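You operate a simulated robot arm through the tools that you are given. There is no shell and no other tool.

You run a simulated two-armed robot. Do the job below in one go: nothing can be reset, and whatever is moved stays where it is left.

Task
Brush the middle pastry with sugar water, then press a patch of black sesame on its middle.
Fine: use the yellow brush and the wetted wooden peg; stand both back; the pastry stays in its slot. Set down upright: yellow brush, wooden peg. A coat counts when it lies all over at full strength: go over it till it gets no stronger.
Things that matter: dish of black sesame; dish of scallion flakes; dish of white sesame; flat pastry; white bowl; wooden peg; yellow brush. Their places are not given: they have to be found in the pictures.

Only the result counts: the job must be done as asked and must still hold three seconds after the hand-in. Knocking over, shifting, dropping, spilling or breaking anything else fails it.

Robot
Two 7-joint arms with fingered hands on one trunk that stands fixed in place. Base frame: the origin is at the foot of the trunk, x ahead of it, y to its left, z up; the work surface is at about z = 830. Readings come in mm, rad, newtons and seconds.
The left shoulder is at [21, 208, 1273], the right one opposite. Each reaches about 1152 mm from its shoulder. Payload 5 kg a hand.
The tool frame of a hand sits at the grasp point between the pads (the TCP): z along the fingers, y along the line on which they close. The tips reach 48 mm beyond it. The gripper opens to 160 mm; its body begins 56 mm behind the TCP. The gripper is a hand of 4 fingers: y runs from the thumb to the fingers, the wrist lies at [-26, -142, -252] in the tool frame, and closing takes about 1.5 s.
Orientation is that of the tool frame in the base frame, as [roll, pitch, yaw] about the fixed x, y, z axes, in that order (R = Rz(yaw) Ry(pitch) Rx(roll)). With the fingers straight down and the wrist toward the robot, the tool's x, y and z point along [0, 1, 0], [1, 0, 0] and [0, 0, -1] of the base frame.

Tools
- The arms move only by the tool move_arm. It takes "left_steps", "right_steps" or both (then of equal length, played together; a hand with none holds still); each is one flat list of numbers, 7 for each row, row after row: the turn, a rotation vector about the base's x, y, z in rad, then the shift along the base's x, y, z in mm, then the closure, from 0 (fully open) to 1 (shut). In form: [ax, ay, az, dx, dy, dz, grip, ax, ay, az, dx, dy, dz, grip, ...]. A call has 1 to 20 rows; each row shifts and turns the commanded pose from where the row before left it. A row lasts 0.2 s, in which the tool goes at most 50 mm and 0.15 rad; a call with a longer step from one row to the next is refused whole, and so is a gripper value outside its range. A pose out of reach is approached as far as the arm can. The call stops where the force on the tool passes 40 N (or 10 N more than at its start, if that is more) or the arm is blocked; 0.2 s more then pass. Each finger travels about 108 mm/s and halts on what it meets, pressing with about 29 N; the grip force reading is that of the motor and also rises with nothing between the fingers. The clock runs only during rows and for 0.2 s after the last one: add rows that do not move to give the fingers time. The reply holds the time, the measured pose of the TCP, the force on the tool along the base axes, the opening and the grip force, in the units named above and with some noise, with the torque about the TCP (base axes, N m) and any sound that the robot's microphone picked up.
- Cameras (640 x 400 px; columns grow to the right, rows downward): "scene" is now at [97.6, -4.4, 1464.2]; the picture's right is [-0.04, -1.00, -0.00], its down [-0.54, 0.02, -0.84] and it looks along [0.84, -0.03, -0.54] (base axes); focal length 346 px, centre (320, 200). "left" rides on the left gripper at [-87, -133, -189] in its tool frame; the picture's right is [-0.83, -0.26, 0.49], its down [0.51, -0.71, 0.49] and it looks along [0.22, 0.66, 0.72] (tool axes); focal length 238 px, centre (320, 200). "right" rides on the right gripper at [87, -133, -189] in its tool frame; the picture's right is [-0.83, 0.26, -0.49], its down [-0.51, -0.71, 0.49] and it looks along [-0.22, 0.66, 0.72] (tool axes); focal length 238 px, centre (320, 200).
- grab_frame(camera): a new picture of that camera. It takes no simulated time.
- slide_trunk(by): moves the trunk up (or, below 0, down) by that many mm; the arms and the scene camera ride with it, the base frame stays. It gives what a move gives, with no picture.
- grasp_type(shape, hand): the hand has 4 fingers and takes this shape, open, in about a second: jaw (thumb against the fingers, like two jaws); tri (thumb and two fingers); tip (a fingertip pinch); poke (one finger out to press); point (the index stretched); flat (the hand flat); cup (the hand cupped); fist (a fist). The gripper value then closes the fingers along that shape, each until it touches; the sizes above hold for jaw. It gives what a move gives, with no picture.
- pan_tilt(pan, tilt): turns the head with the scene camera to pan (to the left, within 1.501 rad either way) and tilt (down, from -0.506 to 1.204), counted from straight ahead of the robot. It gives what a move gives.
- locate(camera, pixels): there is no depth. For up to 12 entries [column, row, z] of the newest picture of that camera ("zoom" is the newest enlarged one), the place [x, y] in the base frame at which the ray of that pixel passes the height z, good to about 2 mm. It takes no simulated time.
- zoom(camera, box): a new picture of the part [left, top, right, bottom] of that camera's present view, enlarged. It takes no simulated time.
- job_done(): hands the job in; it is judged then, once.

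Leave the grippers open and the arms clear of the work at the hand-in unless told otherwise.

The tools are called after ">>>" as name(argument=value, ...) on one line, values as JSON. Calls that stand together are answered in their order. move_arm: Moves the arms, as the interface text tells. Its arguments: {"type":"object","properties":{"left_steps":{"type":"array","items":{"type":"number"}},"right_steps":{"type":"array","items":{"type":"number"}}},"required":[]} The other tools are called the same way: slide_trunk (by) moves the trunk up or down; grasp_type (shape, hand) gives the hand a shape; pan_tilt (pan, tilt) turns the head that bears the scene camera; grab_frame (camera) takes a picture; locate (camera, pixels) gives the place at which the rays of pixels pass given heights; zoom (camera, box) takes an enlarged picture of a part of a camera's view; job_done () hands the job in.

At the start:

```text
time: 0.0
left_tcp_pos: [710.9, 188.9, 1158.2]
left_ee_rot: [3.141, 0.0, 1.572]
left_ft_force: [0.5, 0.5, 0.7]
left_wrist_torque: [0.05, -0.04, 0.01]
left_gripper_width: 159.6
left_finger_force: 0.0
left_shape: jaw
right_tcp_pos: [753.7, -351.9, 1117.2]
right_ee_rot: [3.141, 0.0, 1.571]
right_ft_force: [-0.1, 0.5, 1.4]
right_wrist_torque: [0.0, -0.01, 0.03]
right_gripper_width: 159.6
right_finger_force: 0.0
right_shape: jaw
trunk travel left (down, up): [-275.0, 415.0]
head pan, tilt (commanded): [-0.042, 0.576]
```

scene: 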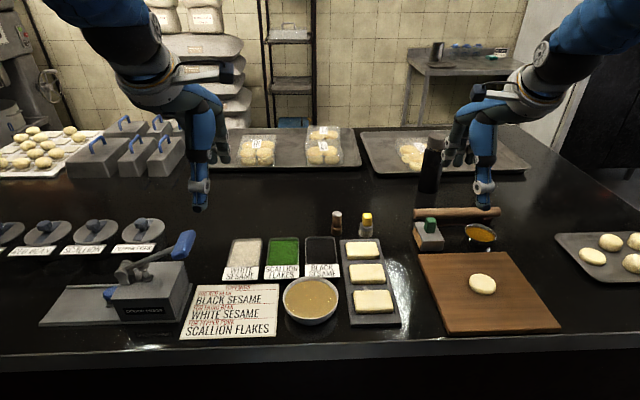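
right: 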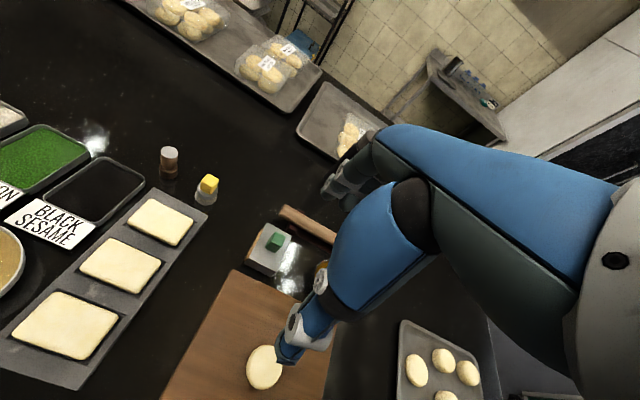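
left: 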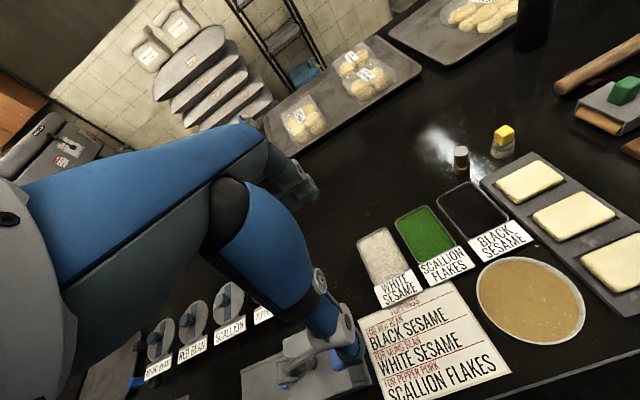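

The scene shows the three pastries in a tray at about (370,275), the bowl at (311,300), the topping dishes at (243,258), (282,257) and (321,256), and two small upright things at (337,222) and (367,224). I'll zoom in on these.

>>> zoom(camera="scene", box=[270, 190, 430, 340])

>>> zoom(camera="scene", box=[310, 195, 400, 255])

>>> zoom(camera="scene", box=[170, 220, 350, 345])

>>> zoom(camera="scene", box=[400, 190, 580, 340])

>>> zoom(camera="left", box=[420, 100, 640, 260])

>>> zoom(camera="right", box=[130, 130, 330, 280])

```text
2.67 times, centred on (350, 265) of scene
```

zoom: 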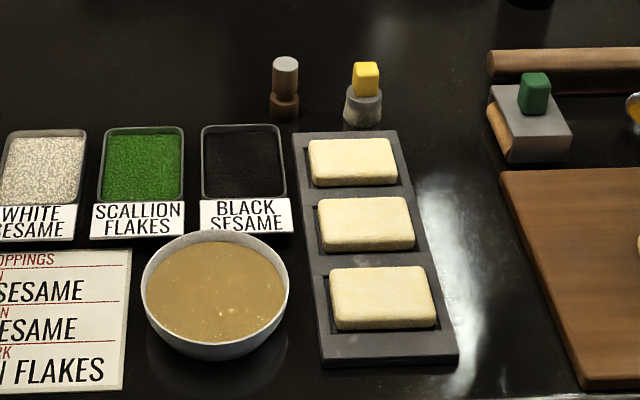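

```text
6.67 times, centred on (355, 225) of scene
```

zoom: 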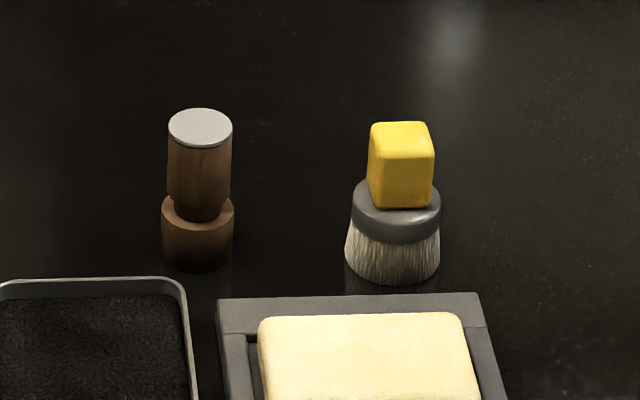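

```text
3.20 times, centred on (260, 282) of scene
```

zoom: 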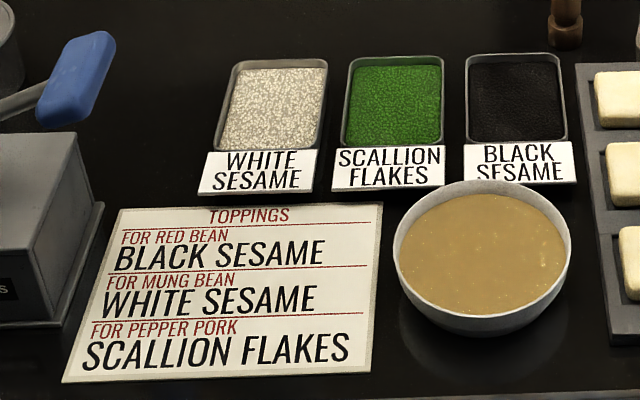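

```text
2.67 times, centred on (490, 265) of scene
```

zoom: 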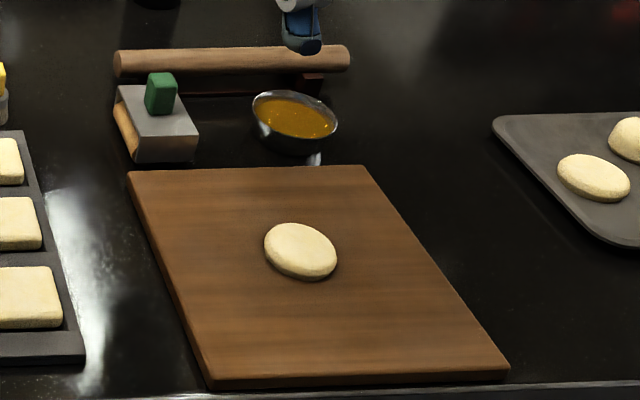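

```text
2.50 times, centred on (530, 180) of left
```

zoom: 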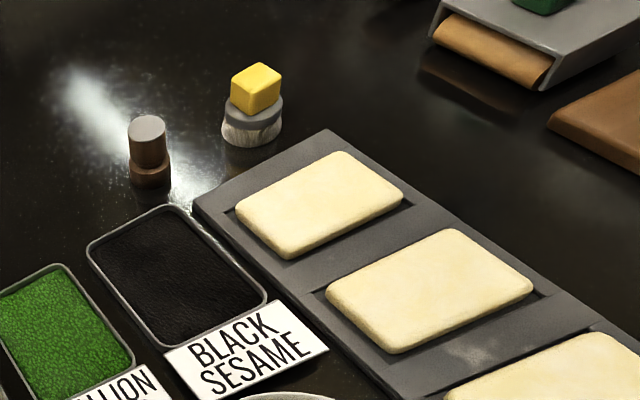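

```text
2.67 times, centred on (230, 205) of right
```

zoom: 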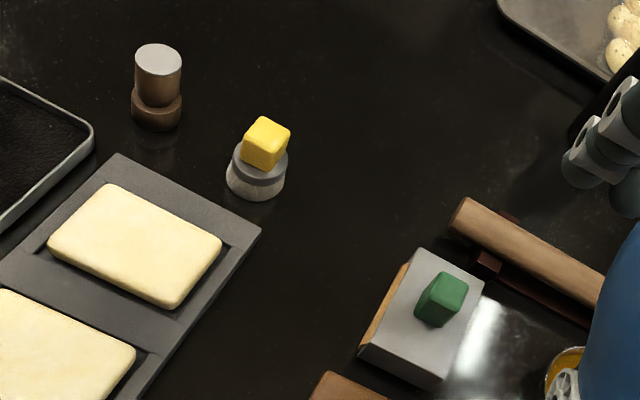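

I see the yellow brush at about (367,224), the peg at (337,223), the black sesame dish at (321,250), the bowl at (311,300) and the middle pastry at (366,274). I'll locate these at estimated heights.

>>> locate(camera="scene", pixels=[[365.8, 237.4, 830], [367, 217, 890], [336.6, 235.8, 830], [337, 214.2, 895], [321, 250, 840], [311, 300, 870], [349.5, 265, 850], [382, 264, 850], [385.5, 282, 850], [351, 283, 850], [341, 241, 845], [399, 323, 845]])

>>> locate(camera="left", pixels=[[506, 157, 830], [503, 128, 890], [461, 172, 830], [461, 149, 895], [475, 210, 840], [530, 305, 870], [532, 215, 850], [581, 190, 850], [615, 217, 850], [560, 240, 850]])

>>> locate(camera="right", pixels=[[206, 204, 830], [209, 180, 890], [168, 178, 830], [169, 148, 895]])

```text
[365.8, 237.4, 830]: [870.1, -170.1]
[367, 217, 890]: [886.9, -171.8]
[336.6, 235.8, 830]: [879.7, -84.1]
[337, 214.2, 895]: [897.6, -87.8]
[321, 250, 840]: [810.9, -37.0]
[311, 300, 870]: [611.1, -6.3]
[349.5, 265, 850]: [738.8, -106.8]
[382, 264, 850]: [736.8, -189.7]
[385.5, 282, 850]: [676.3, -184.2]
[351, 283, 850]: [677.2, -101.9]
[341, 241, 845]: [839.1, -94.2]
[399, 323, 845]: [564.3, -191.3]
```

```text
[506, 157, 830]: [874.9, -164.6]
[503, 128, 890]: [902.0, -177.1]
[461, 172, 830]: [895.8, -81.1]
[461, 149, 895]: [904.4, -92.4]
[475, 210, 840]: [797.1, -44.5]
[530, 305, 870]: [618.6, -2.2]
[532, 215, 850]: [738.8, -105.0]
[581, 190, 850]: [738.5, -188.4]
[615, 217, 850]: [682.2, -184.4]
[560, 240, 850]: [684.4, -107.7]
```

```text
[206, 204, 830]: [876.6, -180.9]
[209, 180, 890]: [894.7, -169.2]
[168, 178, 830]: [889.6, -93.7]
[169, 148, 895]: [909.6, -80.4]
```

The estimates from the three cameras disagree by some mm, so I'll re-take tight zooms and locate in those.

>>> zoom(camera="left", box=[440, 110, 536, 170])

>>> locate(camera="zoom", pixels=[[320, 200, 850]])

>>> zoom(camera="right", box=[140, 135, 236, 195])

>>> locate(camera="zoom", pixels=[[320, 200, 850]])

```text
6.67 times, centred on (488, 140) of left
```

zoom: 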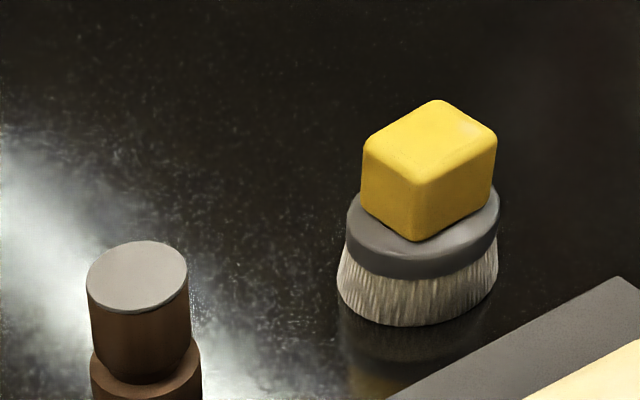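

```text
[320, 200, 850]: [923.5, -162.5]
```

```text
6.67 times, centred on (188, 165) of right
```

zoom: 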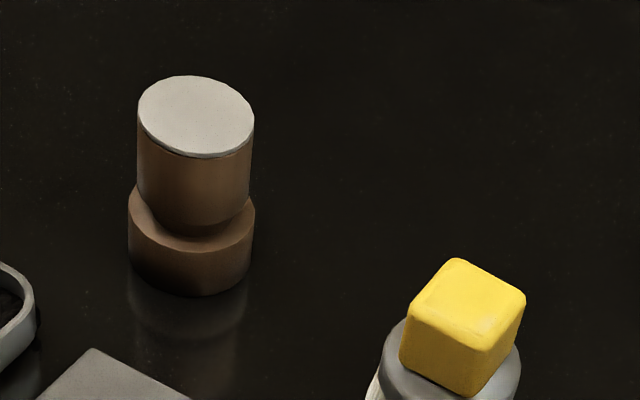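

```text
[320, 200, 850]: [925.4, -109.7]
```

I'll locate the refined pixel centres: peg top at left (460.6,151.4), right (169.4,152.4), scene (337,214.2), and brush handle top at left (504.3,131), right (210,180.4), scene (367.1,215.7).

>>> locate(camera="left", pixels=[[460.6, 151.4, 880], [460.6, 151.4, 900], [504.3, 131, 880], [504.3, 131, 900]])

>>> locate(camera="right", pixels=[[169.4, 152.4, 880], [169.4, 152.4, 900], [210, 180.4, 880], [210, 180.4, 900]])

>>> locate(camera="scene", pixels=[[337, 214.2, 880], [337, 214.2, 900], [367.1, 215.7, 880], [367.1, 215.7, 900]])

```text
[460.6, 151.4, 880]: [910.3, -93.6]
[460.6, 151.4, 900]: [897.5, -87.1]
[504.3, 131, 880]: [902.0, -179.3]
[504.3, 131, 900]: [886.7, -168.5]
```

```text
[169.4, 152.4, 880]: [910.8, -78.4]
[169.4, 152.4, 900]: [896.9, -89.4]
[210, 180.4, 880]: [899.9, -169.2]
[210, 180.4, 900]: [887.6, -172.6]
```

```text
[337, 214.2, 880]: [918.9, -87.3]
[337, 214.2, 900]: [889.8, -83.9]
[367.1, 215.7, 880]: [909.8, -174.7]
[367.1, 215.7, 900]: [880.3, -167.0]
```

Triangulating gives the peg top at about (898,-88,895) and the brush handle top at about (890,-171,894). Both are small, about 65 mm tall, so I need a fingertip hold. I'll set the right hand to the tip shape and see what it looks like.

>>> grasp_type(shape="tip", hand="right")

>>> zoom(camera="scene", box=[420, 70, 580, 220])

>>> grab_frame(camera="right")

```text
time: 0.9
left_tcp_pos: [709.4, 187.3, 1158.6]
left_ee_rot: [-3.141, -0.001, 1.571]
left_ft_force: [-0.2, -0.4, 0.0]
left_wrist_torque: [0.02, 0.03, 0.0]
left_gripper_width: 159.5
left_finger_force: 0.1
left_shape: jaw
right_tcp_pos: [751.9, -351.7, 1118.1]
right_ee_rot: [-3.141, 0.001, 1.571]
right_ft_force: [0.1, 0.5, 0.9]
right_wrist_torque: [0.03, 0.01, -0.01]
right_gripper_width: 159.7
right_finger_force: 0.1
right_shape: tip
trunk travel left (down, up): [-275.0, 415.0]
head pan, tilt (commanded): [-0.042, 0.576]
```

```text
2.67 times, centred on (500, 145) of scene
```

zoom: 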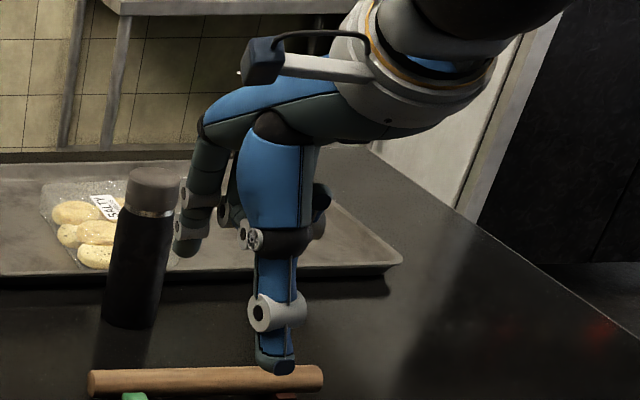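

```text
taken
```

right: 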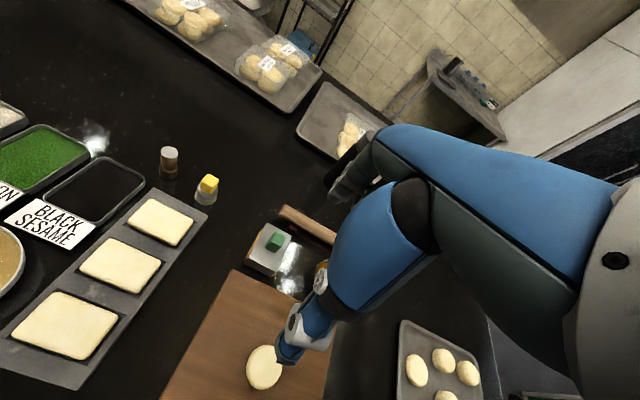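

The thumb is the blue part near (300,330) in the right view and the fingers are near (350,180). I'll close the right hand in the air to see how the tips meet.

>>> move_arm(right_steps=[0, 0, 0, 0, 0, 0, 1, 0, 0, 0, 0, 0, 0, 1, 0, 0, 0, 0, 0, 0, 1, 0, 0, 0, 0, 0, 0, 1, 0, 0, 0, 0, 0, 0, 1, 0, 0, 0, 0, 0, 0, 1, 0, 0, 0, 0, 0, 0, 1, 0, 0, 0, 0, 0, 0, 1])

>>> grab_frame(camera="right")

>>> zoom(camera="scene", box=[420, 70, 580, 220])

>>> grab_frame(camera="left")

```text
time: 2.7
left_tcp_pos: [709.8, 187.7, 1158.9]
left_ee_rot: [-3.141, -0.003, 1.57]
left_ft_force: [-0.7, 0.2, 0.2]
left_wrist_torque: [-0.04, 0.01, 0.01]
left_gripper_width: 159.5
left_finger_force: 0.1
left_shape: jaw
right_tcp_pos: [753.7, -352.0, 1117.5]
right_ee_rot: [3.14, 0.001, 1.569]
right_ft_force: [0.3, -0.3, -0.5]
right_wrist_torque: [0.0, -0.01, 0.01]
right_gripper_width: 0.1
right_finger_force: 29.0
right_shape: tip
trunk travel left (down, up): [-275.0, 415.0]
head pan, tilt (commanded): [-0.042, 0.576]
```

```text
taken
```

right: 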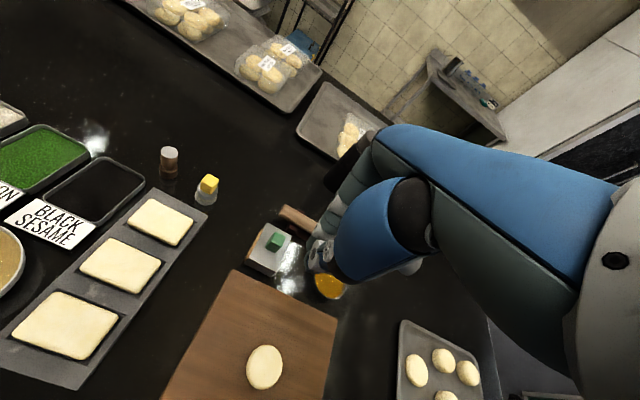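

```text
2.67 times, centred on (500, 145) of scene
```

zoom: 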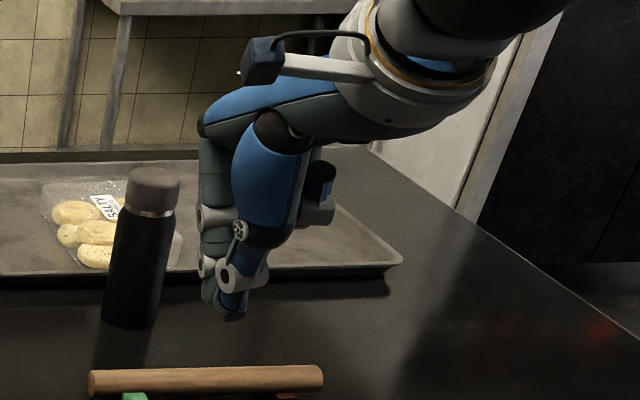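

```text
taken
```

left: 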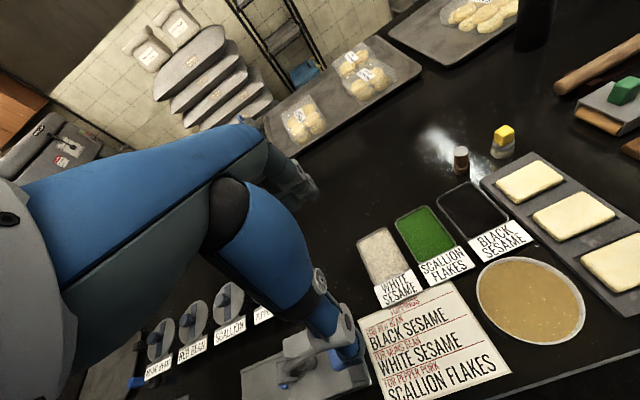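

The closed fingertips appear at about scene (466,184), with the lowest point near (467,190). I'll find out where that is relative to the tool frame.

>>> locate(camera="scene", pixels=[[466, 184, 1117], [466, 184, 1090], [466, 184, 1070], [467, 190, 1070], [467, 190, 1060]])

>>> zoom(camera="right", box=[250, 150, 450, 300])

```text
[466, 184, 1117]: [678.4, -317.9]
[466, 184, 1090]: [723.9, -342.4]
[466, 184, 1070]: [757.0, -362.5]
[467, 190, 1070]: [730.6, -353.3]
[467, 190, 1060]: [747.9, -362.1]
```

```text
2.67 times, centred on (350, 225) of right
```

zoom: 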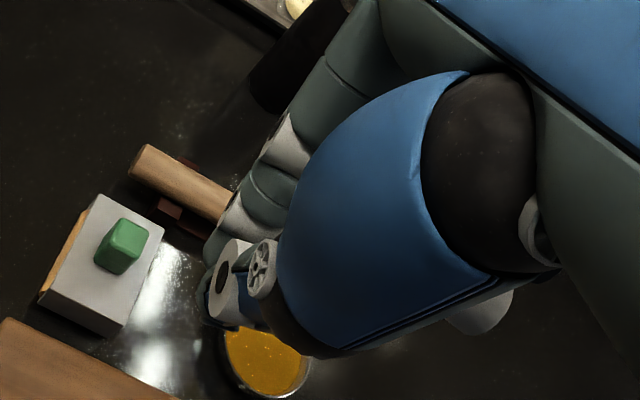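

The closed tips meet about 47 mm beyond the TCP in line with the tool axis. Next I'll compare with the jaw shape closed to about 30 mm width.

>>> grasp_type(shape="jaw", hand="right")

>>> move_arm(right_steps=[0, 0, 0, 0, 0, 0, 0.8, 0, 0, 0, 0, 0, 0, 0.8, 0, 0, 0, 0, 0, 0, 0.8, 0, 0, 0, 0, 0, 0, 0.8, 0, 0, 0, 0, 0, 0, 0.8, 0, 0, 0, 0, 0, 0, 0.8, 0, 0, 0, 0, 0, 0, 0.8, 0, 0, 0, 0, 0, 0, 0.8])

>>> zoom(camera="right", box=[250, 150, 450, 300])

>>> zoom(camera="scene", box=[420, 70, 580, 220])

```text
time: 3.6
left_tcp_pos: [710.6, 187.2, 1157.8]
left_ee_rot: [3.141, 0.0, 1.569]
left_ft_force: [0.4, -0.3, 0.3]
left_wrist_torque: [-0.01, 0.01, 0.0]
left_gripper_width: 159.6
left_finger_force: 0.0
left_shape: jaw
right_tcp_pos: [754.1, -352.0, 1117.3]
right_ee_rot: [-3.141, -0.001, 1.571]
right_ft_force: [0.8, 1.1, -0.4]
right_wrist_torque: [-0.01, 0.0, -0.01]
right_gripper_width: 159.3
right_finger_force: 0.1
right_shape: jaw
trunk travel left (down, up): [-275.0, 415.0]
head pan, tilt (commanded): [-0.042, 0.576]
```

```text
time: 5.4
left_tcp_pos: [711.0, 187.4, 1159.6]
left_ee_rot: [3.141, 0.0, 1.569]
left_ft_force: [-0.4, 0.0, 1.0]
left_wrist_torque: [0.02, 0.02, 0.0]
left_gripper_width: 159.6
left_finger_force: 0.1
left_shape: jaw
right_tcp_pos: [753.4, -352.2, 1117.3]
right_ee_rot: [-3.141, 0.0, 1.571]
right_ft_force: [0.5, -0.5, -0.7]
right_wrist_torque: [-0.01, -0.01, 0.0]
right_gripper_width: 32.4
right_finger_force: 0.1
right_shape: jaw
trunk travel left (down, up): [-275.0, 415.0]
head pan, tilt (commanded): [-0.042, 0.576]
```

```text
2.67 times, centred on (350, 225) of right
```

zoom: 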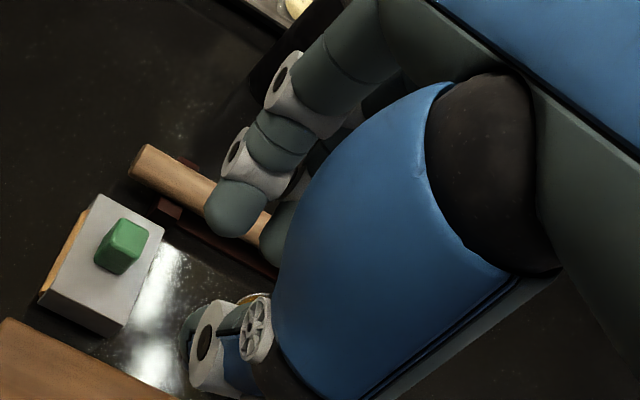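

```text
2.67 times, centred on (500, 145) of scene
```

zoom: 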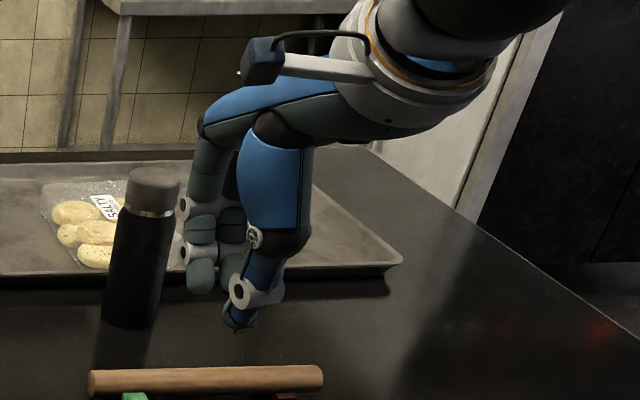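

I'll find the yaw of the brush handle from its top-face corners, using the zoomed pictures' corners converted to full pixels: left (505.5,124.7), (514.5,130.7), (502.3,137.3), (494.5,130.7); right (208.2,173.7), (218.9,179.2), (212.1,187.5), (201.2,180.9).

>>> locate(camera="left", pixels=[[505.5, 124.7, 894], [514.5, 130.7, 894], [502.3, 137.3, 894], [494.5, 130.7, 894]])

>>> locate(camera="right", pixels=[[208.2, 173.7, 894], [218.9, 179.2, 894], [212.1, 187.5, 894], [201.2, 180.9, 894]])

>>> zoom(camera="scene", box=[335, 230, 415, 330])

>>> zoom(camera="scene", box=[270, 230, 350, 330])

```text
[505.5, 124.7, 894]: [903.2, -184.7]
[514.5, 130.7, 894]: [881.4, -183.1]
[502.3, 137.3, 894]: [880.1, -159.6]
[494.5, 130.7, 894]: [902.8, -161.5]
```

```text
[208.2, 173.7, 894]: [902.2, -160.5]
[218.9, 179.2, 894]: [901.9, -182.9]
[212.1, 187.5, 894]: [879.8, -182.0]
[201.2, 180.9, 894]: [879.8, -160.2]
```

```text
4.00 times, centred on (375, 280) of scene
```

zoom: 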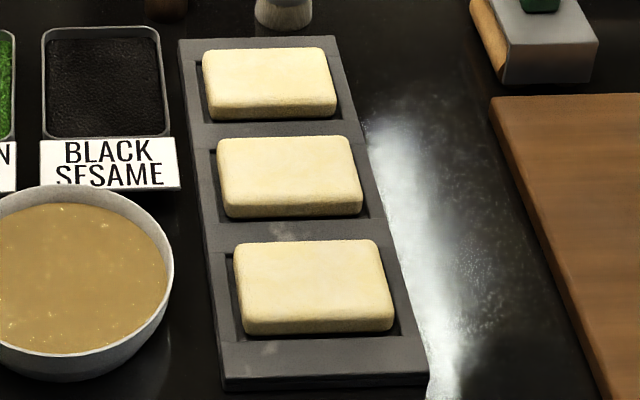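

```text
4.00 times, centred on (310, 280) of scene
```

zoom: 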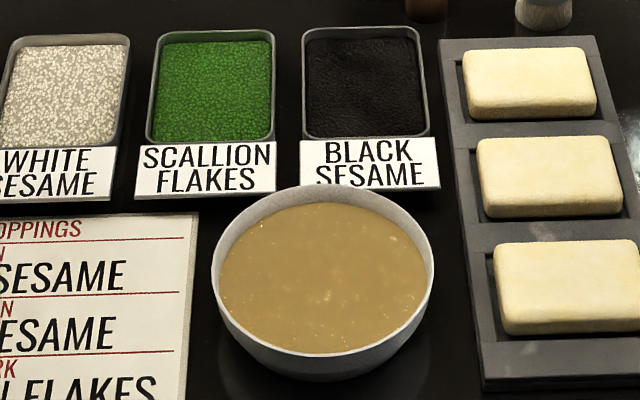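

The brush handle top is about 23 × 23 mm, square to the base axes, centred at (891,-171.5) at z≈894. Now I'll locate the pastry top corners, neighbouring pastries, dish and bowl edges with refined pixels.

>>> locate(camera="scene", pixels=[[349.5, 265, 852], [382.5, 263.75, 852], [385.5, 280, 852], [351, 280.5, 852], [348, 256, 852], [379, 256, 852], [354, 291, 852], [389, 290.5, 852], [307, 242.5, 845], [336, 262, 845], [340, 240, 845], [375, 239, 845]])

>>> locate(camera="scene", pixels=[[282.5, 300, 880], [338.5, 296, 880], [311, 277, 880], [309, 318.5, 880], [311, 281, 870], [309, 316, 870], [285.5, 300, 870], [335, 298, 870], [311, 324, 830]])

>>> zoom(camera="left", box=[430, 170, 640, 340])

>>> zoom(camera="right", box=[0, 120, 240, 390])

```text
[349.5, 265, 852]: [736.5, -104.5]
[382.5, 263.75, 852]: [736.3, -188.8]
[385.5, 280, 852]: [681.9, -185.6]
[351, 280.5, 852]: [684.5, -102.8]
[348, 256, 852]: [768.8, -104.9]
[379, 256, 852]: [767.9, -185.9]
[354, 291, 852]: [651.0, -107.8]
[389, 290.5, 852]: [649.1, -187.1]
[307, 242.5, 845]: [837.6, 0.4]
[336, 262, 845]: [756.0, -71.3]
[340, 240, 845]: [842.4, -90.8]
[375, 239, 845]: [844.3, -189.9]
```

```text
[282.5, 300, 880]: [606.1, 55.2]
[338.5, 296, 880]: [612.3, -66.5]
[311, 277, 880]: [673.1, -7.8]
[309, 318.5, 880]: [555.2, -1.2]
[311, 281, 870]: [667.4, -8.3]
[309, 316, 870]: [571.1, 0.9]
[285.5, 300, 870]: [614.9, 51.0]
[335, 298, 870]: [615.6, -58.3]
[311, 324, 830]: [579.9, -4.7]
```

```text
2.35 times, centred on (535, 255) of left
```

zoom: 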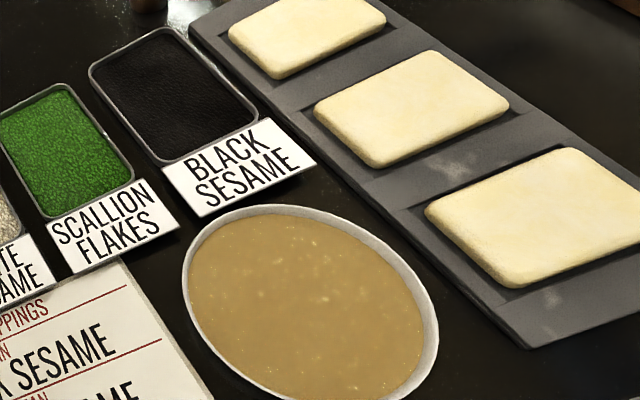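

```text
1.48 times, centred on (120, 255) of right
```

zoom: 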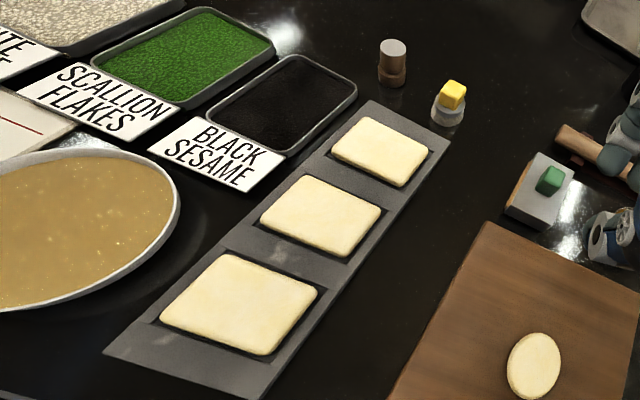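

Middle pastry: x 682–737, y −104…−187, top about z 852, with ~31 mm gaps to its neighbours. Bowl centre is about (614,−4). I'll now look at the tri shape, which may hold the small handle best.

>>> grasp_type(shape="tri", hand="right")

>>> move_arm(right_steps=[0, 0, 0, 0, 0, 0, 0.8, 0, 0, 0, 0, 0, 0, 0.8, 0, 0, 0, 0, 0, 0, 0.8, 0, 0, 0, 0, 0, 0, 0.8, 0, 0, 0, 0, 0, 0, 0.8, 0, 0, 0, 0, 0, 0, 0.8, 0, 0, 0, 0, 0, 0, 0.8, 0, 0, 0, 0, 0, 0, 0.8])

>>> zoom(camera="right", box=[250, 150, 450, 300])

>>> zoom(camera="scene", box=[440, 110, 520, 210])

```text
time: 6.3
left_tcp_pos: [709.7, 187.8, 1158.8]
left_ee_rot: [3.141, 0.002, 1.571]
left_ft_force: [-0.4, 0.3, -0.6]
left_wrist_torque: [0.01, 0.0, 0.02]
left_gripper_width: 159.5
left_finger_force: 0.2
left_shape: jaw
right_tcp_pos: [753.6, -351.9, 1116.9]
right_ee_rot: [3.141, 0.001, 1.57]
right_ft_force: [0.0, -0.4, 0.3]
right_wrist_torque: [-0.02, 0.0, 0.05]
right_gripper_width: 159.6
right_finger_force: 0.2
right_shape: tri
trunk travel left (down, up): [-275.0, 415.0]
head pan, tilt (commanded): [-0.042, 0.576]
```

```text
time: 8.1
left_tcp_pos: [710.0, 187.3, 1158.9]
left_ee_rot: [-3.14, 0.001, 1.571]
left_ft_force: [-0.6, 0.1, -0.5]
left_wrist_torque: [0.02, 0.0, -0.01]
left_gripper_width: 159.5
left_finger_force: 0.1
left_shape: jaw
right_tcp_pos: [752.8, -352.0, 1117.5]
right_ee_rot: [-3.14, 0.002, 1.57]
right_ft_force: [-0.2, 0.6, -0.3]
right_wrist_torque: [0.02, -0.02, 0.01]
right_gripper_width: 32.2
right_finger_force: 0.1
right_shape: tri
trunk travel left (down, up): [-275.0, 415.0]
head pan, tilt (commanded): [-0.042, 0.576]
```

```text
2.67 times, centred on (350, 225) of right
```

zoom: 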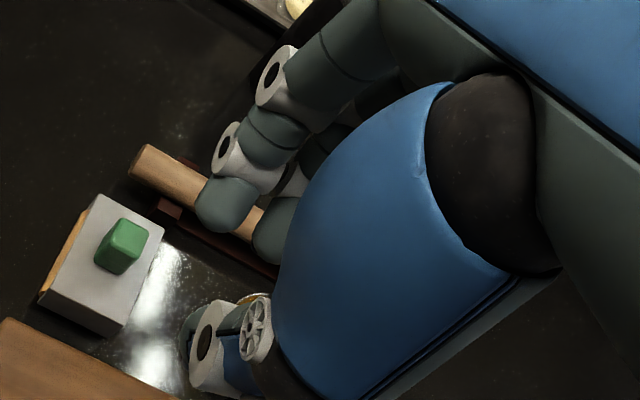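

```text
4.00 times, centred on (480, 160) of scene
```

zoom: 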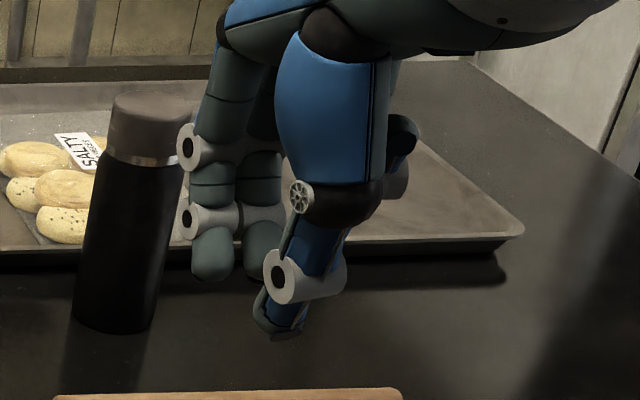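

In tri two fingers (tips at scene ≈(452,176) and (466,175)) oppose the thumb (tip ≈(469,190)). I'll locate the tips.

>>> locate(camera="scene", pixels=[[452.5, 177, 1070], [465.5, 175, 1070], [468.75, 191, 1070], [452.5, 177, 1080], [465.5, 175, 1080], [468.75, 191, 1065]])

```text
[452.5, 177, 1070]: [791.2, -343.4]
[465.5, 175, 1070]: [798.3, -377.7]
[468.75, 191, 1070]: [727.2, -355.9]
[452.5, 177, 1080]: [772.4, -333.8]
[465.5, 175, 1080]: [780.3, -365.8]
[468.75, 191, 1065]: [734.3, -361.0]
```

Tri puts the two fingers at about ±16 mm around the TCP and the thumb opposite, which suits the handle. I'll move the right hand above the brush at (891,−171.5) with the hand opened to ~64 mm, and descend to z≈945.

>>> move_arm(right_steps=[0, 0, 0, 19.6, 25.8, 0, 0.6, 0, 0, 0, 19.6, 25.8, 0, 0.6, 0, 0, 0, 19.6, 25.8, 0, 0.6, 0, 0, 0, 19.6, 25.8, 0, 0.6, 0, 0, 0, 19.6, 25.8, 0, 0.6, 0, 0, 0, 19.6, 25.8, 0, 0.6, 0, 0, 0, 19.6, 25.8, 0, 0.6, 0, 0, 0, 0, 0, -34, 0.6, 0, 0, 0, 0, 0, -34, 0.6, 0, 0, 0, 0, 0, -34, 0.6, 0, 0, 0, 0, 0, -34, 0.6, 0, 0, 0, 0, 0, -34, 0.6, 0, 0, 0, 0, 0, 0, 0.6, 0, 0, 0, 0, 0, 0, 0.6])

>>> zoom(camera="scene", box=[310, 150, 430, 250])

>>> zoom(camera="left", box=[430, 60, 590, 180])

>>> grab_frame(camera="right")

```text
time: 11.1
left_tcp_pos: [711.6, 187.6, 1159.1]
left_ee_rot: [3.141, 0.0, 1.57]
left_ft_force: [-0.2, -0.5, -0.4]
left_wrist_torque: [0.01, 0.04, -0.02]
left_gripper_width: 159.6
left_finger_force: 0.1
left_shape: jaw
right_tcp_pos: [889.3, -169.1, 947.7]
right_ee_rot: [3.141, -0.001, 1.571]
right_ft_force: [0.1, -0.2, -0.7]
right_wrist_torque: [-0.01, 0.03, -0.05]
right_gripper_width: 63.7
right_finger_force: 0.2
right_shape: tri
trunk travel left (down, up): [-275.0, 415.0]
head pan, tilt (commanded): [-0.042, 0.576]
```

```text
4.00 times, centred on (370, 200) of scene
```

zoom: 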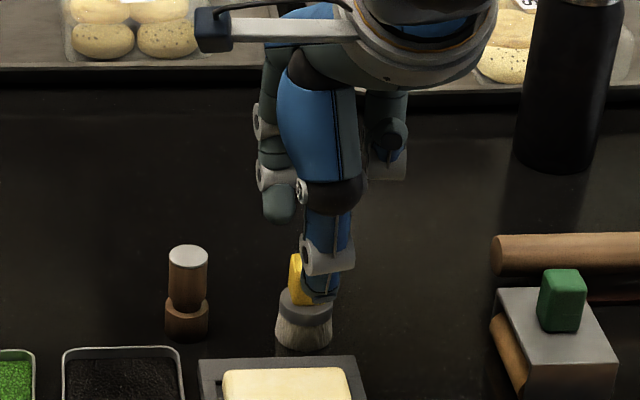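

```text
3.33 times, centred on (510, 120) of left
```

zoom: 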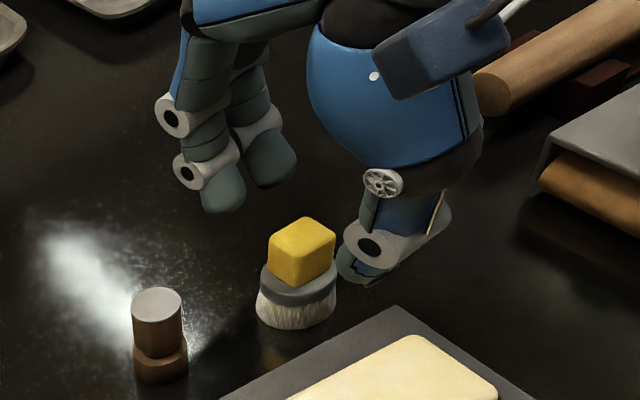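

```text
taken
```

right: 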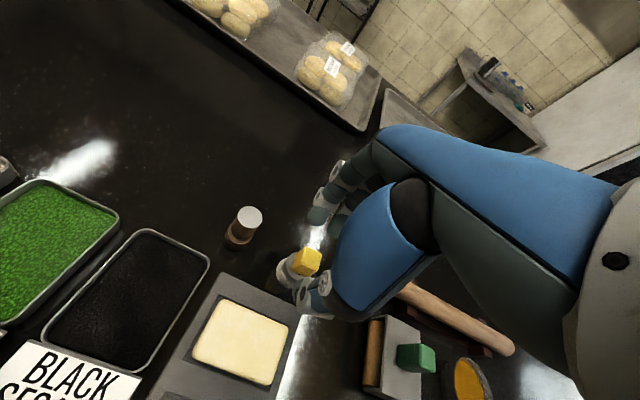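

From the left view the thumb tip (full px ≈(522.6,145)) is on the near side and the fingertips (≈(480.6,123.6) and (495,116)) are on the far side of the handle. I'll locate them for heights and y offsets.

>>> locate(camera="left", pixels=[[480.6, 123.6, 900], [480.6, 123.6, 910], [495, 116, 900], [495, 116, 910], [522.6, 144.9, 890], [522.6, 144.9, 900]])

>>> locate(camera="scene", pixels=[[360, 206, 900], [360, 206, 910], [371, 224, 890], [371, 224, 900]])

>>> zoom(camera="right", box=[220, 140, 420, 340])

```text
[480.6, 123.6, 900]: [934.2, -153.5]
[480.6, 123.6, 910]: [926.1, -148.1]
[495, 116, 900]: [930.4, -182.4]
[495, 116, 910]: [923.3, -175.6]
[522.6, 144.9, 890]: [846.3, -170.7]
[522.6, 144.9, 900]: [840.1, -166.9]
```

```text
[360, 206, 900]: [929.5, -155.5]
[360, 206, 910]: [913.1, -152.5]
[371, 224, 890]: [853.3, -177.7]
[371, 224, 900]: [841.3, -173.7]
```

```text
2.00 times, centred on (320, 240) of right
```

zoom: 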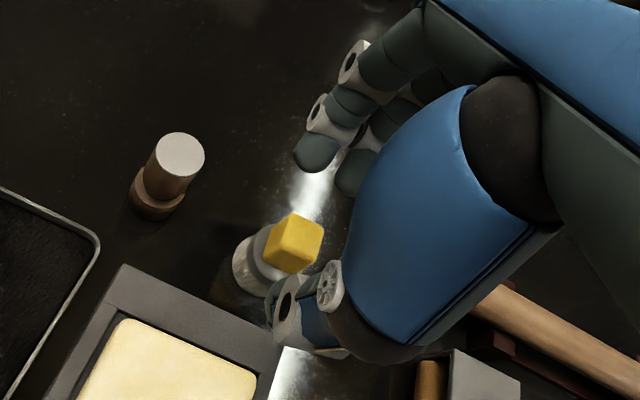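

Fingers are centred about y≈−166 and thumb about −173 with the TCP at −169. I'll shift slightly (+1.5, −2.5) and lower to z≈921 so the tips straddle the handle just above the ferrule, then look before closing.

>>> move_arm(right_steps=[0, 0, 0, 1.5, -2.5, 0, 0.6, 0, 0, 0, 0, 0, -9, 0.6, 0, 0, 0, 0, 0, -9, 0.6, 0, 0, 0, 0, 0, -8, 0.6, 0, 0, 0, 0, 0, 0, 0.6])

>>> zoom(camera="left", box=[450, 90, 570, 180])

>>> zoom(camera="scene", box=[320, 180, 420, 250])

>>> zoom(camera="right", box=[260, 180, 400, 340])

```text
time: 12.3
left_tcp_pos: [709.4, 186.9, 1159.1]
left_ee_rot: [3.141, 0.001, 1.571]
left_ft_force: [-1.2, -0.1, 1.2]
left_wrist_torque: [-0.02, -0.05, 0.01]
left_gripper_width: 159.7
left_finger_force: 0.1
left_shape: jaw
right_tcp_pos: [893.1, -173.6, 921.2]
right_ee_rot: [3.141, 0.0, 1.572]
right_ft_force: [-0.9, 0.0, 0.8]
right_wrist_torque: [-0.02, -0.01, 0.04]
right_gripper_width: 63.8
right_finger_force: 0.1
right_shape: tri
trunk travel left (down, up): [-275.0, 415.0]
head pan, tilt (commanded): [-0.042, 0.576]
```

```text
4.44 times, centred on (510, 135) of left
```

zoom: 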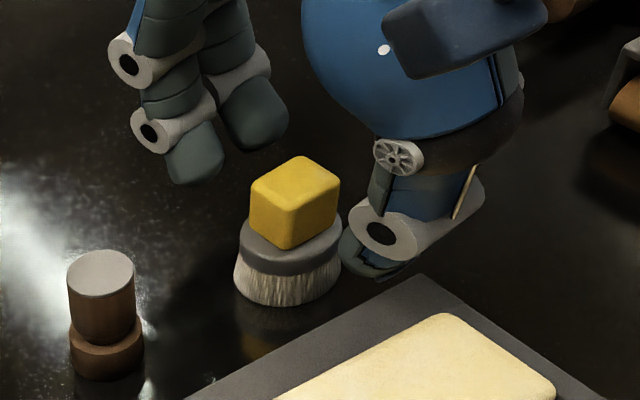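

```text
5.71 times, centred on (370, 215) of scene
```

zoom: 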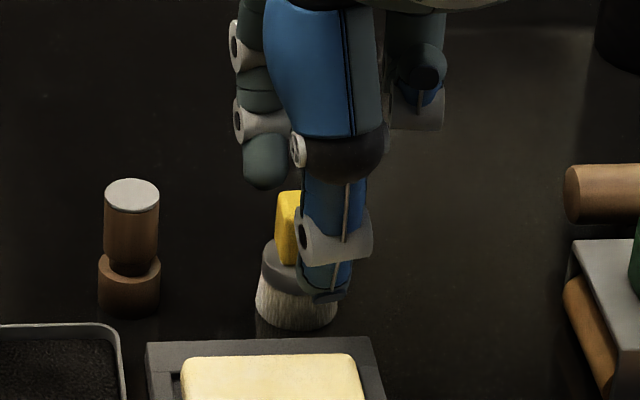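

```text
2.50 times, centred on (330, 260) of right
```

zoom: 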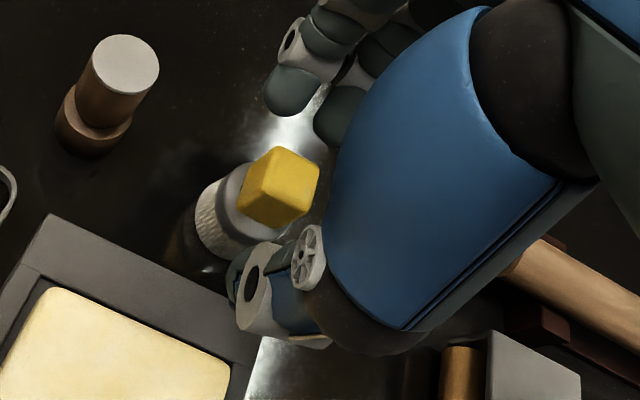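

I'll check the thumb tip height from both views: left (521.7,152.6) and scene (370.9,232.5); and fingertip left (≈(482,131.5)).

>>> locate(camera="left", pixels=[[521.7, 152.6, 860], [521.7, 152.6, 870], [521.7, 152.6, 880], [482, 131.5, 870], [482, 131.5, 880], [498, 124, 870], [498, 124, 880]])

>>> locate(camera="scene", pixels=[[370.9, 232.5, 860], [370.9, 232.5, 870], [370.9, 232.5, 880], [361, 213, 870], [361, 213, 880]])

```text
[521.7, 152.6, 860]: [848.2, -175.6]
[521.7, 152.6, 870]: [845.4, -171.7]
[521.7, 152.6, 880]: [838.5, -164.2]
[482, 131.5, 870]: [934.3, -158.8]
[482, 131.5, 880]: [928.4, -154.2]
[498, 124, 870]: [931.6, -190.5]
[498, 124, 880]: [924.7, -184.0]
```

```text
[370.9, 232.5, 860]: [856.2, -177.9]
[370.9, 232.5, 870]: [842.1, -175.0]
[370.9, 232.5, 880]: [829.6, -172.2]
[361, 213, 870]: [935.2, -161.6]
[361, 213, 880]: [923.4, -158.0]
```

The thumb tip is at z≈868 and the fingertips at z≈875, both centred near y≈−172. That's good, so I'll close gradually on the handle.

>>> move_arm(right_steps=[0, 0, 0, 0, 1, 0.5, 0.68, 0, 0, 0, 0, 0, 0, 0.74, 0, 0, 0, 0, 0, 0, 0.8, 0, 0, 0, 0, 0, 0, 0.84, 0, 0, 0, 0, 0, 0, 0.88, 0, 0, 0, 0, 0, 0, 0.92, 0, 0, 0, 0, 0, 0, 1, 0, 0, 0, 0, 0, 0, 1, 0, 0, 0, 0, 0, 0, 1])

>>> zoom(camera="left", box=[450, 90, 570, 180])

>>> zoom(camera="scene", box=[320, 180, 420, 250])

>>> zoom(camera="right", box=[260, 180, 400, 340])

```text
time: 14.3
left_tcp_pos: [710.7, 187.6, 1157.0]
left_ee_rot: [-3.141, 0.0, 1.572]
left_ft_force: [0.6, 0.6, 0.0]
left_wrist_torque: [0.01, -0.01, -0.01]
left_gripper_width: 159.4
left_finger_force: 0.1
left_shape: jaw
right_tcp_pos: [893.1, -173.2, 921.1]
right_ee_rot: [3.14, 0.0, 1.572]
right_ft_force: [-0.8, 0.6, -0.3]
right_wrist_torque: [0.0, -0.02, 0.02]
right_gripper_width: 18.8
right_finger_force: 29.1
right_shape: tri
trunk travel left (down, up): [-275.0, 415.0]
head pan, tilt (commanded): [-0.042, 0.576]
```

```text
4.44 times, centred on (510, 135) of left
```

zoom: 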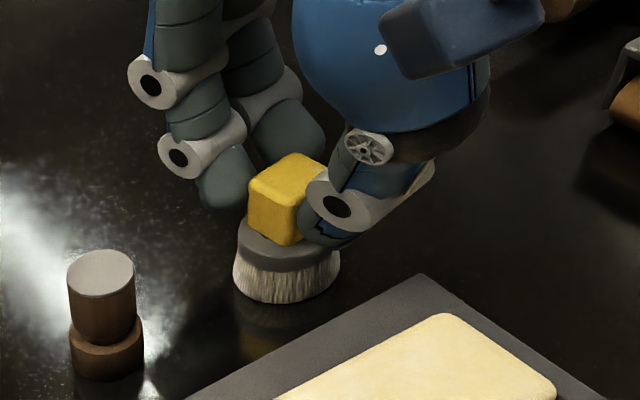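

```text
5.71 times, centred on (370, 215) of scene
```

zoom: 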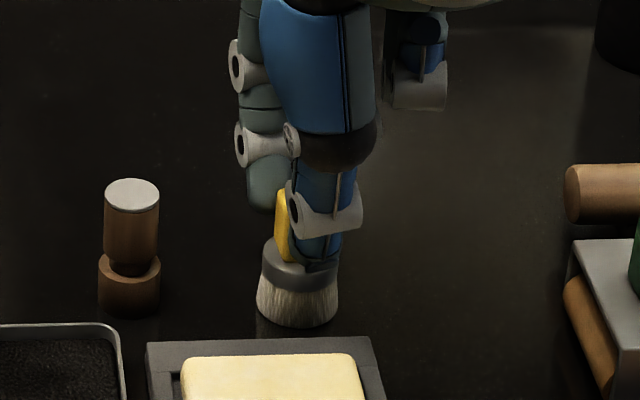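

```text
2.50 times, centred on (330, 260) of right
```

zoom: 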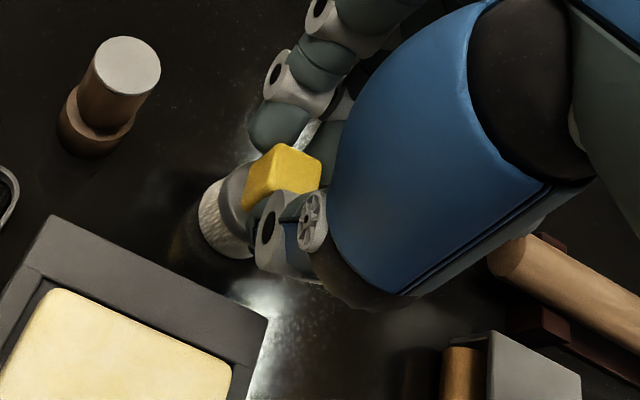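

The hand holds the handle (29 N). I'll lift 15 mm slowly and check that the brush comes along upright.

>>> move_arm(right_steps=[0, 0, 0, 0, 0, 5, 1, 0, 0, 0, 0, 0, 5, 1, 0, 0, 0, 0, 0, 5, 1, 0, 0, 0, 0, 0, 0, 1])

>>> zoom(camera="left", box=[450, 90, 570, 180])

>>> zoom(camera="scene", box=[320, 180, 420, 250])

```text
time: 15.3
left_tcp_pos: [710.3, 187.9, 1158.5]
left_ee_rot: [3.141, -0.002, 1.573]
left_ft_force: [-0.1, 0.2, 0.4]
left_wrist_torque: [0.01, 0.04, 0.0]
left_gripper_width: 159.3
left_finger_force: 0.1
left_shape: jaw
right_tcp_pos: [892.9, -174.3, 937.6]
right_ee_rot: [-3.139, 0.0, 1.57]
right_ft_force: [0.3, -0.1, -0.5]
right_wrist_torque: [0.0, 0.03, 0.05]
right_gripper_width: 18.9
right_finger_force: 29.3
right_shape: tri
trunk travel left (down, up): [-275.0, 415.0]
head pan, tilt (commanded): [-0.042, 0.576]
```

```text
4.44 times, centred on (510, 135) of left
```

zoom: 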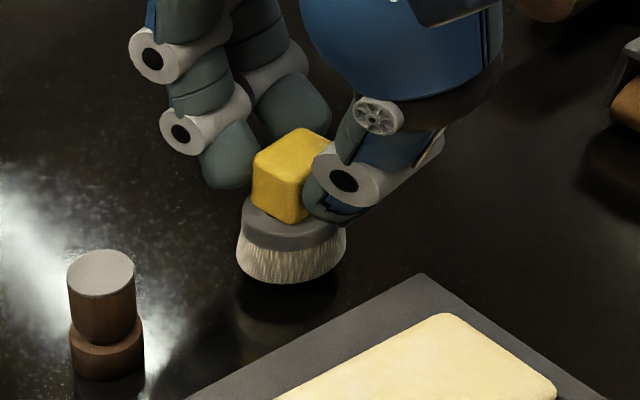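

```text
5.71 times, centred on (370, 215) of scene
```

zoom: 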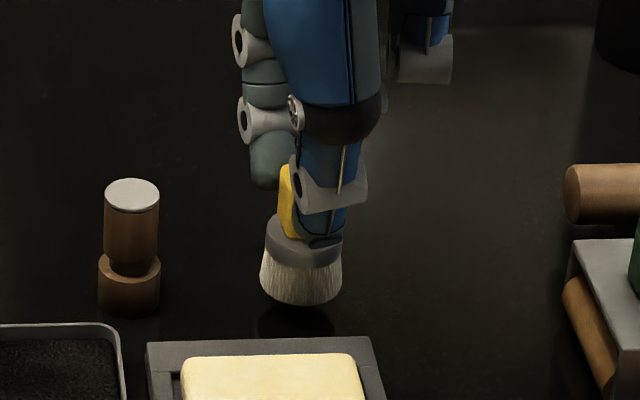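

The brush hangs upright in the hand. I'll now lift it to z≈1022 (bristle tips ≈930). At the same time I'll move the left arm 130 mm to the left, turned −0.6 rad about z, so it's out of the way but its camera still looks at the work.

>>> move_arm(right_steps=[0, 0, 0, 0, 0, 17, 1, 0, 0, 0, 0, 0, 17, 1, 0, 0, 0, 0, 0, 17, 1, 0, 0, 0, 0, 0, 17, 1, 0, 0, 0, 0, 0, 17, 1, 0, 0, 0, 0, 0, 0, 1], left_steps=[0, 0, -0.12, 0, 26, 0, 0, 0, 0, -0.12, 0, 26, 0, 0, 0, 0, -0.12, 0, 26, 0, 0, 0, 0, -0.12, 0, 26, 0, 0, 0, 0, -0.12, 0, 26, 0, 0, 0, 0, 0, 0, 0, 0, 0])

>>> grab_frame(camera="left")

>>> grab_frame(camera="scene")

```text
time: 16.7
left_tcp_pos: [711.0, 315.3, 1158.7]
left_ee_rot: [3.141, -0.002, 0.968]
left_ft_force: [0.2, -1.2, 0.2]
left_wrist_torque: [0.13, 0.0, 0.0]
left_gripper_width: 159.5
left_finger_force: 0.1
left_shape: jaw
right_tcp_pos: [890.1, -173.9, 1020.8]
right_ee_rot: [-3.138, 0.0, 1.57]
right_ft_force: [-0.5, -0.5, -0.5]
right_wrist_torque: [0.06, -0.02, 0.0]
right_gripper_width: 18.7
right_finger_force: 29.1
right_shape: tri
trunk travel left (down, up): [-275.0, 415.0]
head pan, tilt (commanded): [-0.042, 0.576]
```

```text
taken
```

left: 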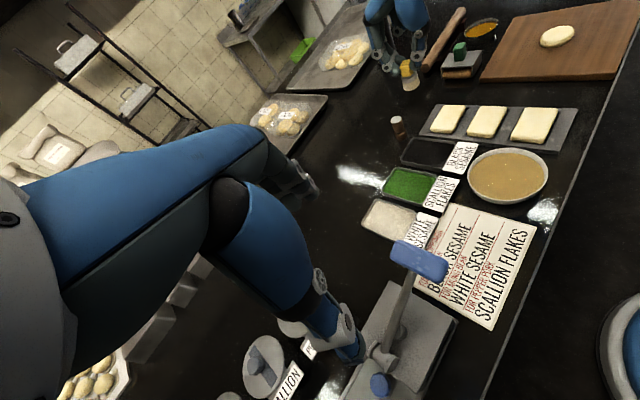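

```text
taken
```

scene: 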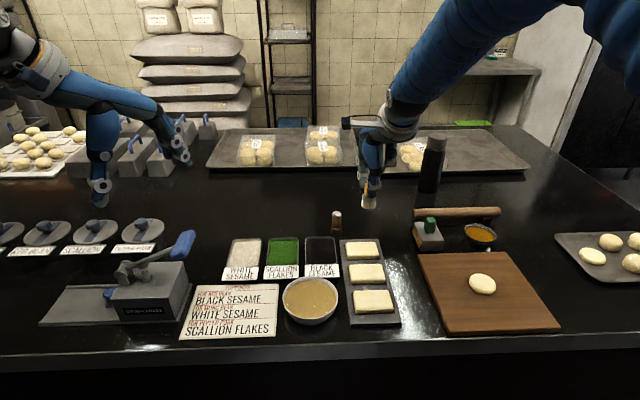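

Good views from both cameras. I'll zoom on the bowl in the left view to triangulate the rim height and liquid level.

>>> zoom(camera="left", box=[450, 130, 570, 220])

>>> zoom(camera="scene", box=[270, 265, 350, 330])

```text
4.44 times, centred on (510, 175) of left
```

zoom: 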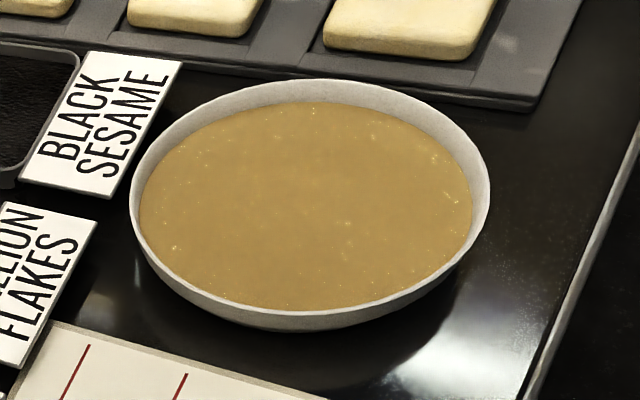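

```text
6.15 times, centred on (310, 298) of scene
```

zoom: 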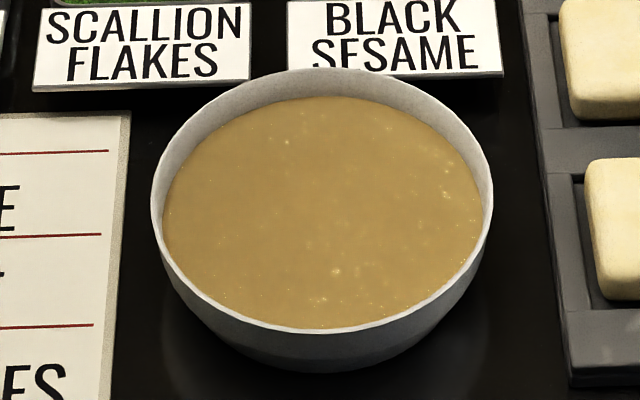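

Rim centre is at scene (310.3,297.7) and left (507.7,176.1). Liquid ellipse centre is at scene zoom ≈(322,212) and left zoom ≈(306,204). I'll locate these at several heights.

>>> locate(camera="scene", pixels=[[310.3, 297.7, 860], [310.3, 297.7, 880], [310.3, 276.5, 860], [310.3, 276.5, 880], [310.3, 319, 860], [310.3, 319, 880], [282.5, 300, 870], [338, 298, 870]])

>>> locate(camera="left", pixels=[[507.7, 176.1, 860], [507.7, 176.1, 880], [467.2, 178, 860], [467.2, 178, 880], [548.3, 174, 860], [548.3, 174, 880]])

```text
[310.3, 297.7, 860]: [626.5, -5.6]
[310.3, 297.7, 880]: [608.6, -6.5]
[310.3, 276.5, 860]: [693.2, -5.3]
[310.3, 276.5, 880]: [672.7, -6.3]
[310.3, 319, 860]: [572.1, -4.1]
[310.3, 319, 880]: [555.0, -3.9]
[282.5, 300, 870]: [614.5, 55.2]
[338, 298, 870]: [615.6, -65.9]
```

```text
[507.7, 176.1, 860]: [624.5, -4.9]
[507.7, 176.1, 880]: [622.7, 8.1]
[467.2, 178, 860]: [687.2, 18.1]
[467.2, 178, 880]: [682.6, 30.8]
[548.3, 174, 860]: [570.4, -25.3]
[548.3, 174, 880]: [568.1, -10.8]
```

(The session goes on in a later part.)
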